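You operate a simulated robot arm through the tools that you are given. There is no shell and no other tool. Be economical: measure what you need, move in short steps, check, and stop when the job is done.

Carry out the task below with a simulated robot arm. There is one attempt and no reset: what you move stays moved.

TASK
Open the bore cover.
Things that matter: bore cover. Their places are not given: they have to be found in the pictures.

It is judged by the outcome, as a careful person would: the job done as asked, and still so three seconds after it is handed in. It fails if anything else is knocked over, pushed out of place, dropped, spilled or broken.

THE ROBOT
A 7-joint arm with a two-finger parallel gripper, fixed in place. Base frame: the origin is at the foot of the arm, x ahead of it, y to its left, z up. Lengths are in mm, angles in rad, forces in N, time in s.
Its first joint turns from -1.152 to 1.152 rad. Payload 2.6 kg.
Tool frame: the origin (TCP) lies between the finger pads and is the grasp point; the fingertips stand 30 mm ahead of it; z points along the fingers, y is the line along which they close. The gripper opens to 94 mm. The fingers are 28 mm wide and 10 mm thick; the gripper's body (50 by 96 mm) begins 55 mm behind the TCP.
Orientation is told as [roll, pitch, yaw] about the base's x, y, z axes, in that order, counted from this pose: with the fingers straight down and closing along the base's y, the tool's x points along the base's -x, its y along +y and its z along -z.

THE INTERFACE
- The arm moves only by the tool send_rows. Its argument "moves" is a list of rows, each an object of numbers (a shift or turn left out is 0, a gripper value left out holds the last): "tx", "ty", "tz": the shift along the base's x, y, z in units of 50 mm (1.0 is 50 mm); "ax", "ay", "az": the turn, a rotation vector about the base's x, y, z in units of 6 degrees (1.0 is 6 degrees). In form: [{"tx": .., "ty": .., "tz": .., "ax": .., "ay": .., "az": ..}, ...]. A call has 1 to 12 rows; each row shifts and turns the commanded pose from where the row before left it. "grip" is the finger opening in cm, from 0 to 9.4, set as the call begins (left out, the last holds). A call with a number of a shift or a turn outside -1 to 1 is refused whole. A row lasts 0.2 s, in which the tool goes at most 50 mm and 0.15 rad; a call with a longer step from one row to the next is refused whole, and so is a gripper value outside its range. A pose out of reach is approached as far as the arm can. The call stops where the force on the tool passes 40 N (or 10 N more than at its start, if that is more) or the arm is blocked; 0.2 s more then pass. The fingers move at their own pace (about 72 mm/s each) and stop on an object; they squeeze with about 28 N. The grip force told is the motor's: it shows also when the fingers shut on nothing. Time passes only in rows, and 0.2 s behind the last, so rows that do not move let the fingers close. It gives the time, the measured TCP pose, the force on the tool (base axes), the opening and the grip force at its end, in the units of the frame above (readings bear some noise).
- Cameras (640 x 400 px; columns grow to the right, rows downward): "scene" is fixed at [55.2, 450.2, 569.1]; the picture's right is [-0.56, -0.83, 0.00], its down [-0.43, 0.29, -0.85] and it looks along [0.71, -0.48, -0.52] (base axes); focal length 320 px, centre (320, 200). "wrist" rides on the gripper at [-37, 0, -58] in the tool frame; the picture's right is [0.00, -1.00, 0.00], its down [0.97, 0.00, -0.24] and it looks along [0.24, 0.00, 0.97] (tool axes); focal length 218 px, centre (320, 200).
- grab_frame(camera): a new picture of that camera. No time passes.
- locate(camera, pixels): for up to 12 pixels [column, row] of the newest picture of that camera ("zoom" is the newest enlarged one), the place [x, y, z] in the base frame of the surface seen there, good to about 2 mm. No time passes.
- inspect(camera, box): a new picture of the part [left, top, right, bottom] of that camera's present view, enlarged. No time passes.
- close_job(): hands the job in; it is judged then, once.

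Work in short steps. Measure before you move; look again where a grasp or a placing could have gone wrong, and mend it. You have 60 turns and 30 pictures in all, those below and enlarged ones among them. Open the gripper and draw the arm clear of the work before you hand the job in, unless the task says otherwise; then end with one line.

The tools are called after "Emit:" by a JSON object that holds its "api" and its "payload". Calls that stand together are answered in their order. send_rows: Moves the arm, as the interface text tells. Its arguments: {"type":"object","properties":{"moves":{"type":"array"},"grip":{"type":"number"}},"required":["moves"]} The other tools are called the same way: grab_frame (camera) takes a picture; locate (camera, pixels) gives the place of the surface under pixels of a picture; inspect (camera, box) takes an enlarged picture of a part of a camera's view; close_job () hands the job in.

At the start:

```text
time: 0.0
tcp_pos: [426.4, -23.0, 281.1]
tcp_rot: [0.0, 0.0, 0.0]
force: [0.1, -0.7, -0.7]
grip_width: 93.9
finger_force: 0.0
```

scene: 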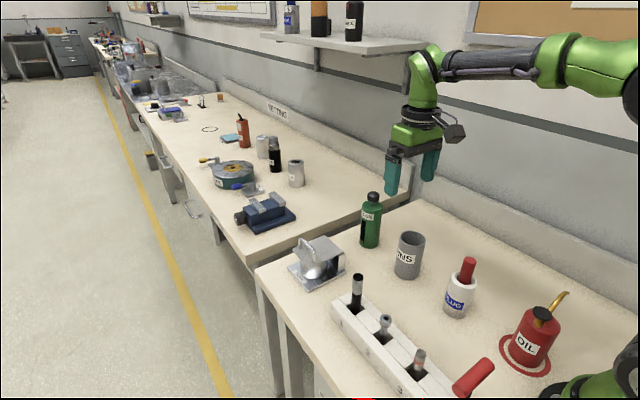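
wrist: 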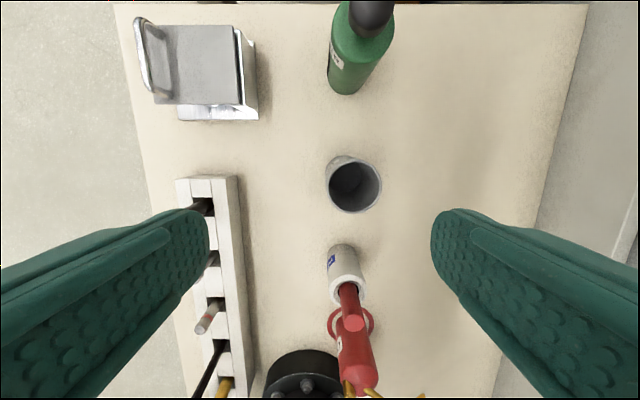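

The candidate cover is the metal piece with a bail handle at scene (317,258). I enlarge it, and the items near it.

Emit:
{"api": "inspect", "payload": {"camera": "scene", "box": [270, 220, 370, 300]}}

Emit:
{"api": "inspect", "payload": {"camera": "wrist", "box": [110, 0, 290, 130]}}

```text
5.00 times, centred on (320, 260) of scene
```

zoom: 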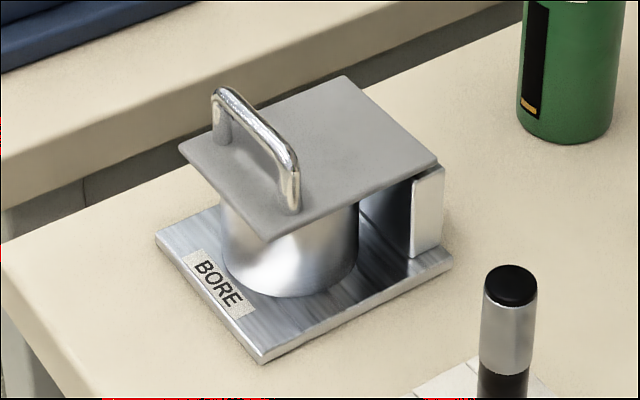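

```text
3.08 times, centred on (200, 65) of wrist
```

zoom: 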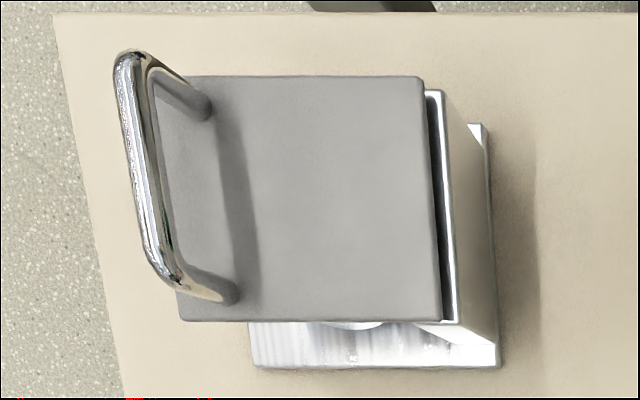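

It is a plate hinged on the post (−y side), with the handle at the +y side. I measure the lid corners, handle and hinge.

Emit:
{"api": "locate", "payload": {"camera": "zoom", "pixels": [[128, 80], [146, 180], [165, 270], [205, 110], [235, 292], [190, 80], [185, 315], [418, 82], [438, 315], [447, 200], [480, 200], [300, 200]]}}

Emit:
{"api": "inspect", "payload": {"camera": "scene", "box": [285, 225, 365, 275]}}

```text
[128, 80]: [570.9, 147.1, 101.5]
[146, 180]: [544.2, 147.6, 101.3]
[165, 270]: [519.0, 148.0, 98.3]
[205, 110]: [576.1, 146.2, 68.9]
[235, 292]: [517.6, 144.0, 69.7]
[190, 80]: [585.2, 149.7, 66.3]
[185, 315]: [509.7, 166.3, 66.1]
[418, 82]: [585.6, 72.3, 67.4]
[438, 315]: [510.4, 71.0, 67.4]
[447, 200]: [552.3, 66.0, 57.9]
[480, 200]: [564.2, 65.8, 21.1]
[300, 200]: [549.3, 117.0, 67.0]
```

```text
8.00 times, centred on (325, 250) of scene
```

zoom: 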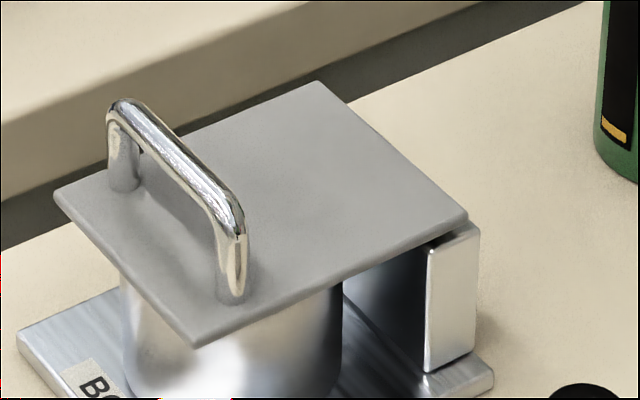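

Emit:
{"api": "locate", "payload": {"camera": "zoom", "pixels": [[125, 108], [180, 165], [230, 215], [120, 180], [230, 285], [60, 195], [195, 343], [465, 215], [320, 85], [455, 300], [480, 385], [560, 300]]}}

Emit:
{"api": "locate", "payload": {"camera": "scene", "pixels": [[292, 266], [322, 290], [450, 250], [350, 300], [357, 276], [372, 195], [370, 245]]}}

Emit:
{"api": "locate", "payload": {"camera": "wrist", "pixels": [[290, 60], [280, 150], [500, 100]]}}

```text
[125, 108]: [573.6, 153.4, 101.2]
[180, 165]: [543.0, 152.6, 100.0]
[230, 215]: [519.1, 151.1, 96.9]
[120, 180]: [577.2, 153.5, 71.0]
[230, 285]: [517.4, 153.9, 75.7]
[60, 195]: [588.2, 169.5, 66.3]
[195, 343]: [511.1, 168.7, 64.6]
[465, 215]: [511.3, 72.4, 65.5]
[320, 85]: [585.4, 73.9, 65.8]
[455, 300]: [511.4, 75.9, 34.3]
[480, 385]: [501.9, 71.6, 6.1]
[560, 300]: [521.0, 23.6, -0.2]
```

```text
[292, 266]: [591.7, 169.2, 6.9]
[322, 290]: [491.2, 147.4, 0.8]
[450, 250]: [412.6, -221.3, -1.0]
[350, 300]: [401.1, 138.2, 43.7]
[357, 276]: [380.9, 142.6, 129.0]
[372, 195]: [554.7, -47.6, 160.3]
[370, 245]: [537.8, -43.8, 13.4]
```

```text
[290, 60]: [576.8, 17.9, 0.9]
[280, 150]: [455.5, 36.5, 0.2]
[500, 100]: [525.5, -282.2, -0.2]
```

Both cameras agree: table at z≈0, lid top ≈67, handle bar along x at y≈150, z≈97 (x 515–578), hinge at y≈72, z≈62. The text's z = 58 for the table doesn't match, so I'll check heights as I descend. First I move above the handle.

Emit:
{"api": "send_rows", "payload": {"moves": [{"tx": 0.478, "ty": 0.692, "tz": -0.322}, {"tx": 0.478, "ty": 0.692, "tz": -0.322}, {"tx": 0.478, "ty": 0.692, "tz": -0.322}, {"tx": 0.478, "ty": 0.692, "tz": -0.322}, {"tx": 0.478, "ty": 0.692, "tz": -0.322}, {}], "grip": 5}}

Emit:
{"api": "grab_frame", "payload": {"camera": "wrist"}}

Emit:
{"api": "grab_frame", "payload": {"camera": "scene"}}

```text
time: 1.4
tcp_pos: [544.8, 151.8, 200.5]
tcp_rot: [0.0, -0.001, -0.001]
force: [0.3, 0.0, 0.1]
grip_width: 49.9
finger_force: 0.0
```

```text
24 pictures are left
```

wrist: 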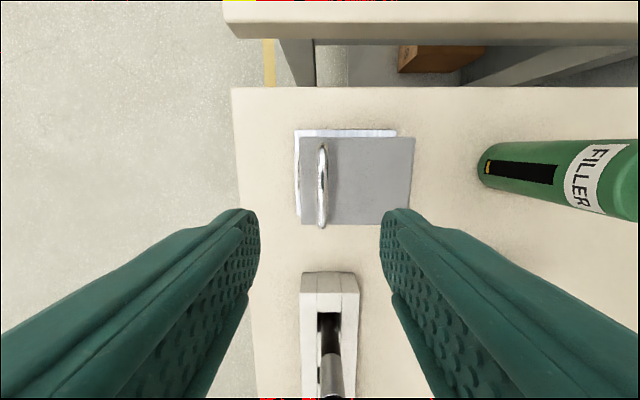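

```text
23 pictures are left
```

scene: 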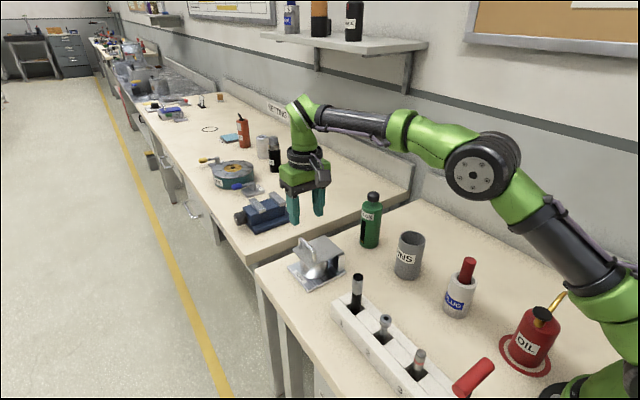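

The bar appears at wrist column 322, centred between the fingers. I re-measure it from here.

Emit:
{"api": "locate", "payload": {"camera": "wrist", "pixels": [[322, 152], [322, 185], [321, 218], [370, 180], [410, 180], [480, 165]]}}

Emit:
{"api": "inspect", "payload": {"camera": "wrist", "box": [280, 110, 440, 240]}}

```text
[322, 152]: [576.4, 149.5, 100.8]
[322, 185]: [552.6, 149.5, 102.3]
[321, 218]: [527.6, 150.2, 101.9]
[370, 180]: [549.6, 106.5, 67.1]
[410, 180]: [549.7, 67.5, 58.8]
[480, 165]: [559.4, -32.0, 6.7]
```

```text
3.08 times, centred on (360, 175) of wrist
```

zoom: 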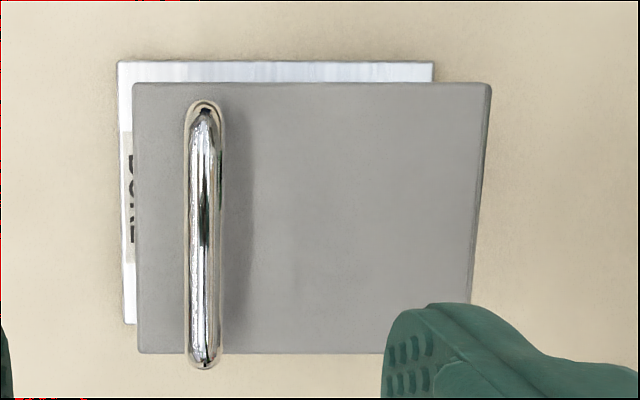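

Bar is at y≈150, top z≈102, x centre ≈548. I descend to TCP z≈105 (fingertips ~75, lid 67).

Emit:
{"api": "send_rows", "payload": {"moves": [{"tx": 0.04, "ty": -0.036, "tz": -0.7}, {"tz": -0.6}, {"tz": -0.4}, {"tz": -0.2}, {}], "grip": 5}}

Emit:
{"api": "inspect", "payload": {"camera": "scene", "box": [260, 190, 390, 300]}}

```text
time: 2.6
tcp_pos: [546.6, 146.8, 104.3]
tcp_rot: [-0.002, -0.001, 0.0]
force: [0.7, -0.5, 0.4]
grip_width: 50.1
finger_force: 0.0
```

```text
3.64 times, centred on (325, 245) of scene
```

zoom: 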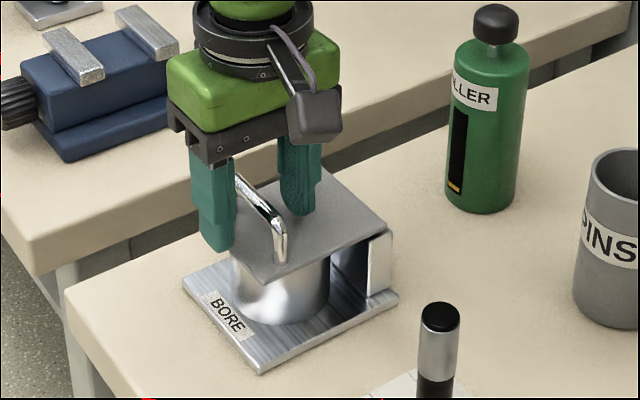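

The fingers straddle the bar with room below. I nudge y by +3 mm and close on the bar.

Emit:
{"api": "send_rows", "payload": {"moves": [{"ty": 0.06}, {}, {}], "grip": 0.5}}

```text
time: 3.4
tcp_pos: [547.7, 149.2, 104.3]
tcp_rot: [-0.003, 0.0, -0.003]
force: [-3.1, -10.0, 0.1]
grip_width: 9.2
finger_force: 43.2
```

Bar held (9.2 mm). I start the arc about the hinge, first 20°.

Emit:
{"api": "send_rows", "payload": {"moves": [{"ty": -0.06, "tz": 0.13}, {"ty": -0.085, "tz": 0.13}, {"ty": -0.09, "tz": 0.12}, {"ty": -0.1, "tz": 0.11}, {}]}}

Emit:
{"api": "inspect", "payload": {"camera": "scene", "box": [260, 190, 390, 300]}}

```text
time: 4.6
tcp_pos: [548.5, 133.5, 129.3]
tcp_rot: [0.001, 0.002, -0.001]
force: [0.8, -8.9, -9.7]
grip_width: 9.1
finger_force: 42.9
```

```text
3.64 times, centred on (325, 245) of scene
```

zoom: 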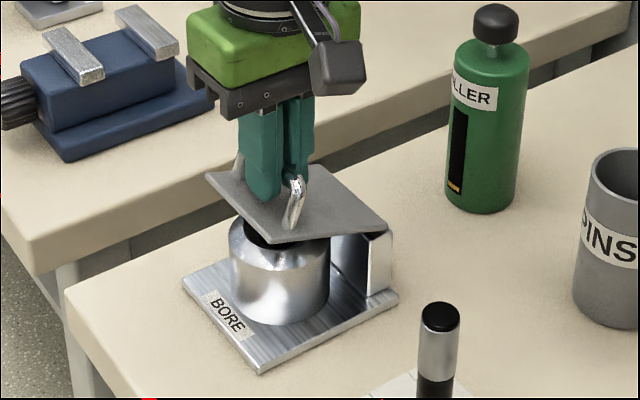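

The lid is lifting with low forces (about 20°). I continue to about 60°.

Emit:
{"api": "send_rows", "payload": {"moves": [{"ty": -0.11, "tz": 0.1}, {"ty": -0.115, "tz": 0.094}, {"ty": -0.125, "tz": 0.082}, {"ty": -0.13, "tz": 0.07}, {"ty": -0.137, "tz": 0.058}, {"ty": -0.141, "tz": 0.046}, {"ty": -0.146, "tz": 0.034}, {"ty": -0.148, "tz": 0.02}, {}]}}

Emit:
{"api": "inspect", "payload": {"camera": "scene", "box": [260, 190, 390, 300]}}

```text
time: 6.6
tcp_pos: [548.4, 82.8, 155.5]
tcp_rot: [-0.001, 0.0, 0.0]
force: [-11.2, 1.7, 6.4]
grip_width: 9.7
finger_force: 43.0
```

```text
3.64 times, centred on (325, 245) of scene
```

zoom: 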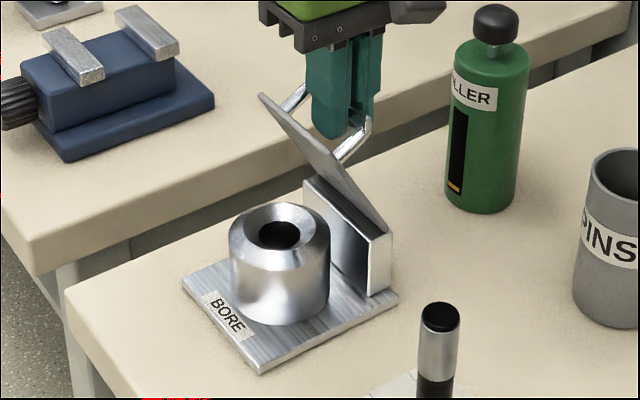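

About 60° open and going freely. I go on to about 90°.

Emit:
{"api": "send_rows", "payload": {"moves": [{"ty": -0.149, "tz": 0.008}, {"ty": -0.149, "tz": -0.004}, {"ty": -0.148, "tz": -0.018}, {"ty": -0.146, "tz": -0.03}, {"ty": -0.142, "tz": -0.043}, {"ty": -0.138, "tz": -0.055}, {}]}}

Emit:
{"api": "inspect", "payload": {"camera": "scene", "box": [260, 170, 390, 300]}}

```text
time: 8.2
tcp_pos: [548.8, 38.6, 146.0]
tcp_rot: [0.0, 0.001, -0.001]
force: [-2.6, 3.0, -5.7]
grip_width: 9.8
finger_force: 43.5
```

```text
3.08 times, centred on (325, 235) of scene
```

zoom: 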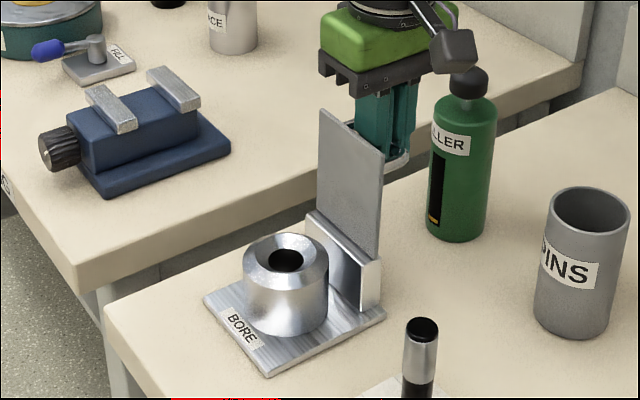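

Lid is at about 90°. Before going past vertical I check the clearance to the green bottle's cap.

Emit:
{"api": "locate", "payload": {"camera": "zoom", "pixels": [[468, 72], [455, 90], [436, 130], [430, 180], [410, 155], [322, 115], [380, 150], [380, 240]]}}

```text
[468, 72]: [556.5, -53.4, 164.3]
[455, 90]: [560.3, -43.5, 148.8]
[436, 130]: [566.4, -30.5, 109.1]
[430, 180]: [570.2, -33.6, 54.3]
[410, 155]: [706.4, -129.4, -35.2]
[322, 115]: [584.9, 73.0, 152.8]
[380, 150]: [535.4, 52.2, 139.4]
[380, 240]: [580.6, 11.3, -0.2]
```

Bottle top is ≈165 and its near side y≈−28; the gripper body stays above ≈187, fingers at y≥−5. I go on in small steps to about 105°, watching for the stop.

Emit:
{"api": "send_rows", "payload": {"moves": [{"ty": -0.135, "tz": -0.067}, {"ty": -0.13, "tz": -0.08}, {"ty": -0.123, "tz": -0.09}, {}]}}

Emit:
{"api": "inspect", "payload": {"camera": "scene", "box": [260, 170, 390, 300]}}

```text
time: 9.2
tcp_pos: [549.1, 21.3, 135.9]
tcp_rot: [0.003, -0.003, 0.001]
force: [-5.7, 11.3, 13.4]
grip_width: 9.7
finger_force: 43.0
```

```text
3.08 times, centred on (325, 235) of scene
```

zoom: 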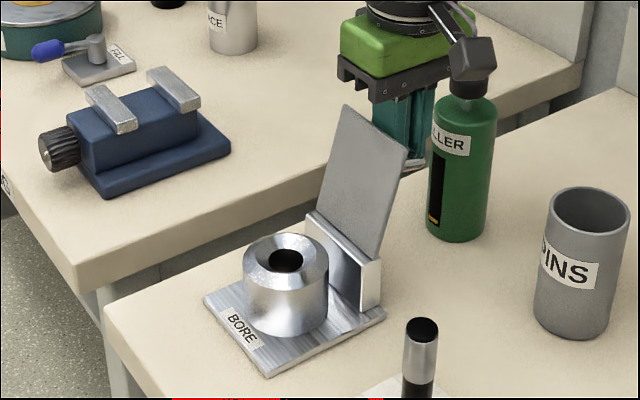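

Past vertical (~102°), force slightly up. I make one small further step to feel for a stop.

Emit:
{"api": "send_rows", "payload": {"moves": [{"ty": -0.1, "tz": -0.085}, {"ty": -0.05, "tz": -0.045}, {}]}}

```text
time: 9.7
tcp_pos: [549.1, 21.1, 136.1]
tcp_rot: [0.016, -0.006, 0.003]
force: [-2.3, 3.9, 5.6]
grip_width: 9.5
finger_force: 43.2
stopped in row 2: the force on the tool passed its limit (the readings are from after the stop); the commanded pose is now the measured one
```

The lid is against its end stop (~102°, past vertical). I open the fingers slightly, only 20 mm so they stay off the bottle and lid, and see that it stays.

Emit:
{"api": "send_rows", "payload": {"moves": [{}, {}], "grip": 2}}

Emit:
{"api": "inspect", "payload": {"camera": "scene", "box": [260, 170, 390, 300]}}

```text
time: 10.3
tcp_pos: [548.7, 19.3, 134.3]
tcp_rot: [0.01, -0.007, 0.006]
force: [0.1, -0.2, -0.8]
grip_width: 19.9
finger_force: 0.1
```

```text
3.08 times, centred on (325, 235) of scene
```

zoom: 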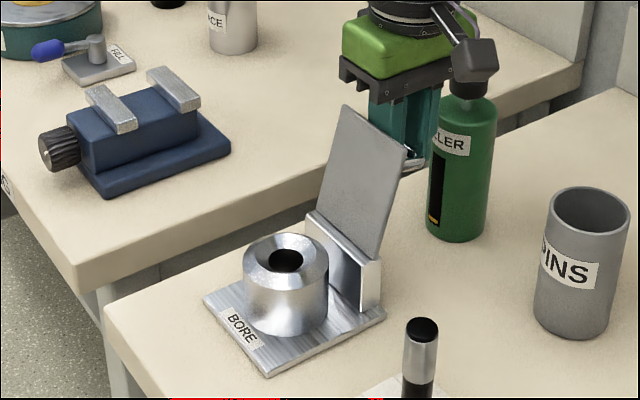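

The lid stays and force is zero. I draw straight up to clear.

Emit:
{"api": "send_rows", "payload": {"moves": [{"tz": 0.2}, {"tz": 0.3}, {"tz": 0.5}, {"tz": 0.7}, {"tz": 0.8}, {"tz": 0.5}, {}, {}, {}, {}, {}]}}

Emit:
{"api": "grab_frame", "payload": {"camera": "scene"}}

```text
time: 12.7
tcp_pos: [548.1, 19.1, 286.5]
tcp_rot: [0.011, -0.006, 0.004]
force: [0.3, -0.1, -0.2]
grip_width: 20.1
finger_force: 0.0
```

```text
15 pictures are left
```

scene: 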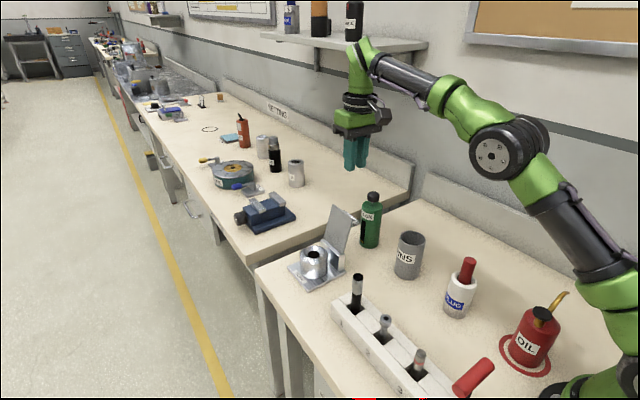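

The lid stands open with the bore exposed, and nothing else has moved. I open the gripper, pull back a little, and hand in.

Emit:
{"api": "send_rows", "payload": {"moves": [{"tx": -0.7}, {"tx": -0.7}, {}, {}, {}], "grip": 9.4}}

Emit:
{"api": "inspect", "payload": {"camera": "scene", "box": [260, 170, 390, 300]}}

```text
time: 13.9
tcp_pos: [477.3, 17.8, 286.5]
tcp_rot: [0.012, -0.006, 0.004]
force: [-1.5, 0.5, 0.4]
grip_width: 94.0
finger_force: 0.1
```

```text
3.08 times, centred on (325, 235) of scene
```

zoom: 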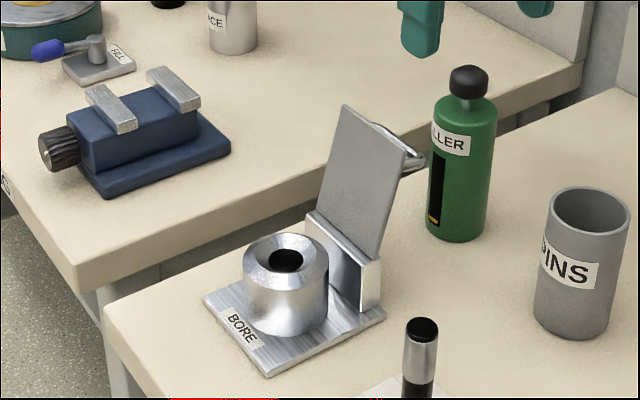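

The cover is stable and open, and the arm is clear, so I hand the job in.

Emit:
{"api": "close_job", "payload": {}}

```text
The job is handed in.
```

The bore cover is open: it rests against its end stop just past vertical, about 102°, and the pictures show nothing else moved.
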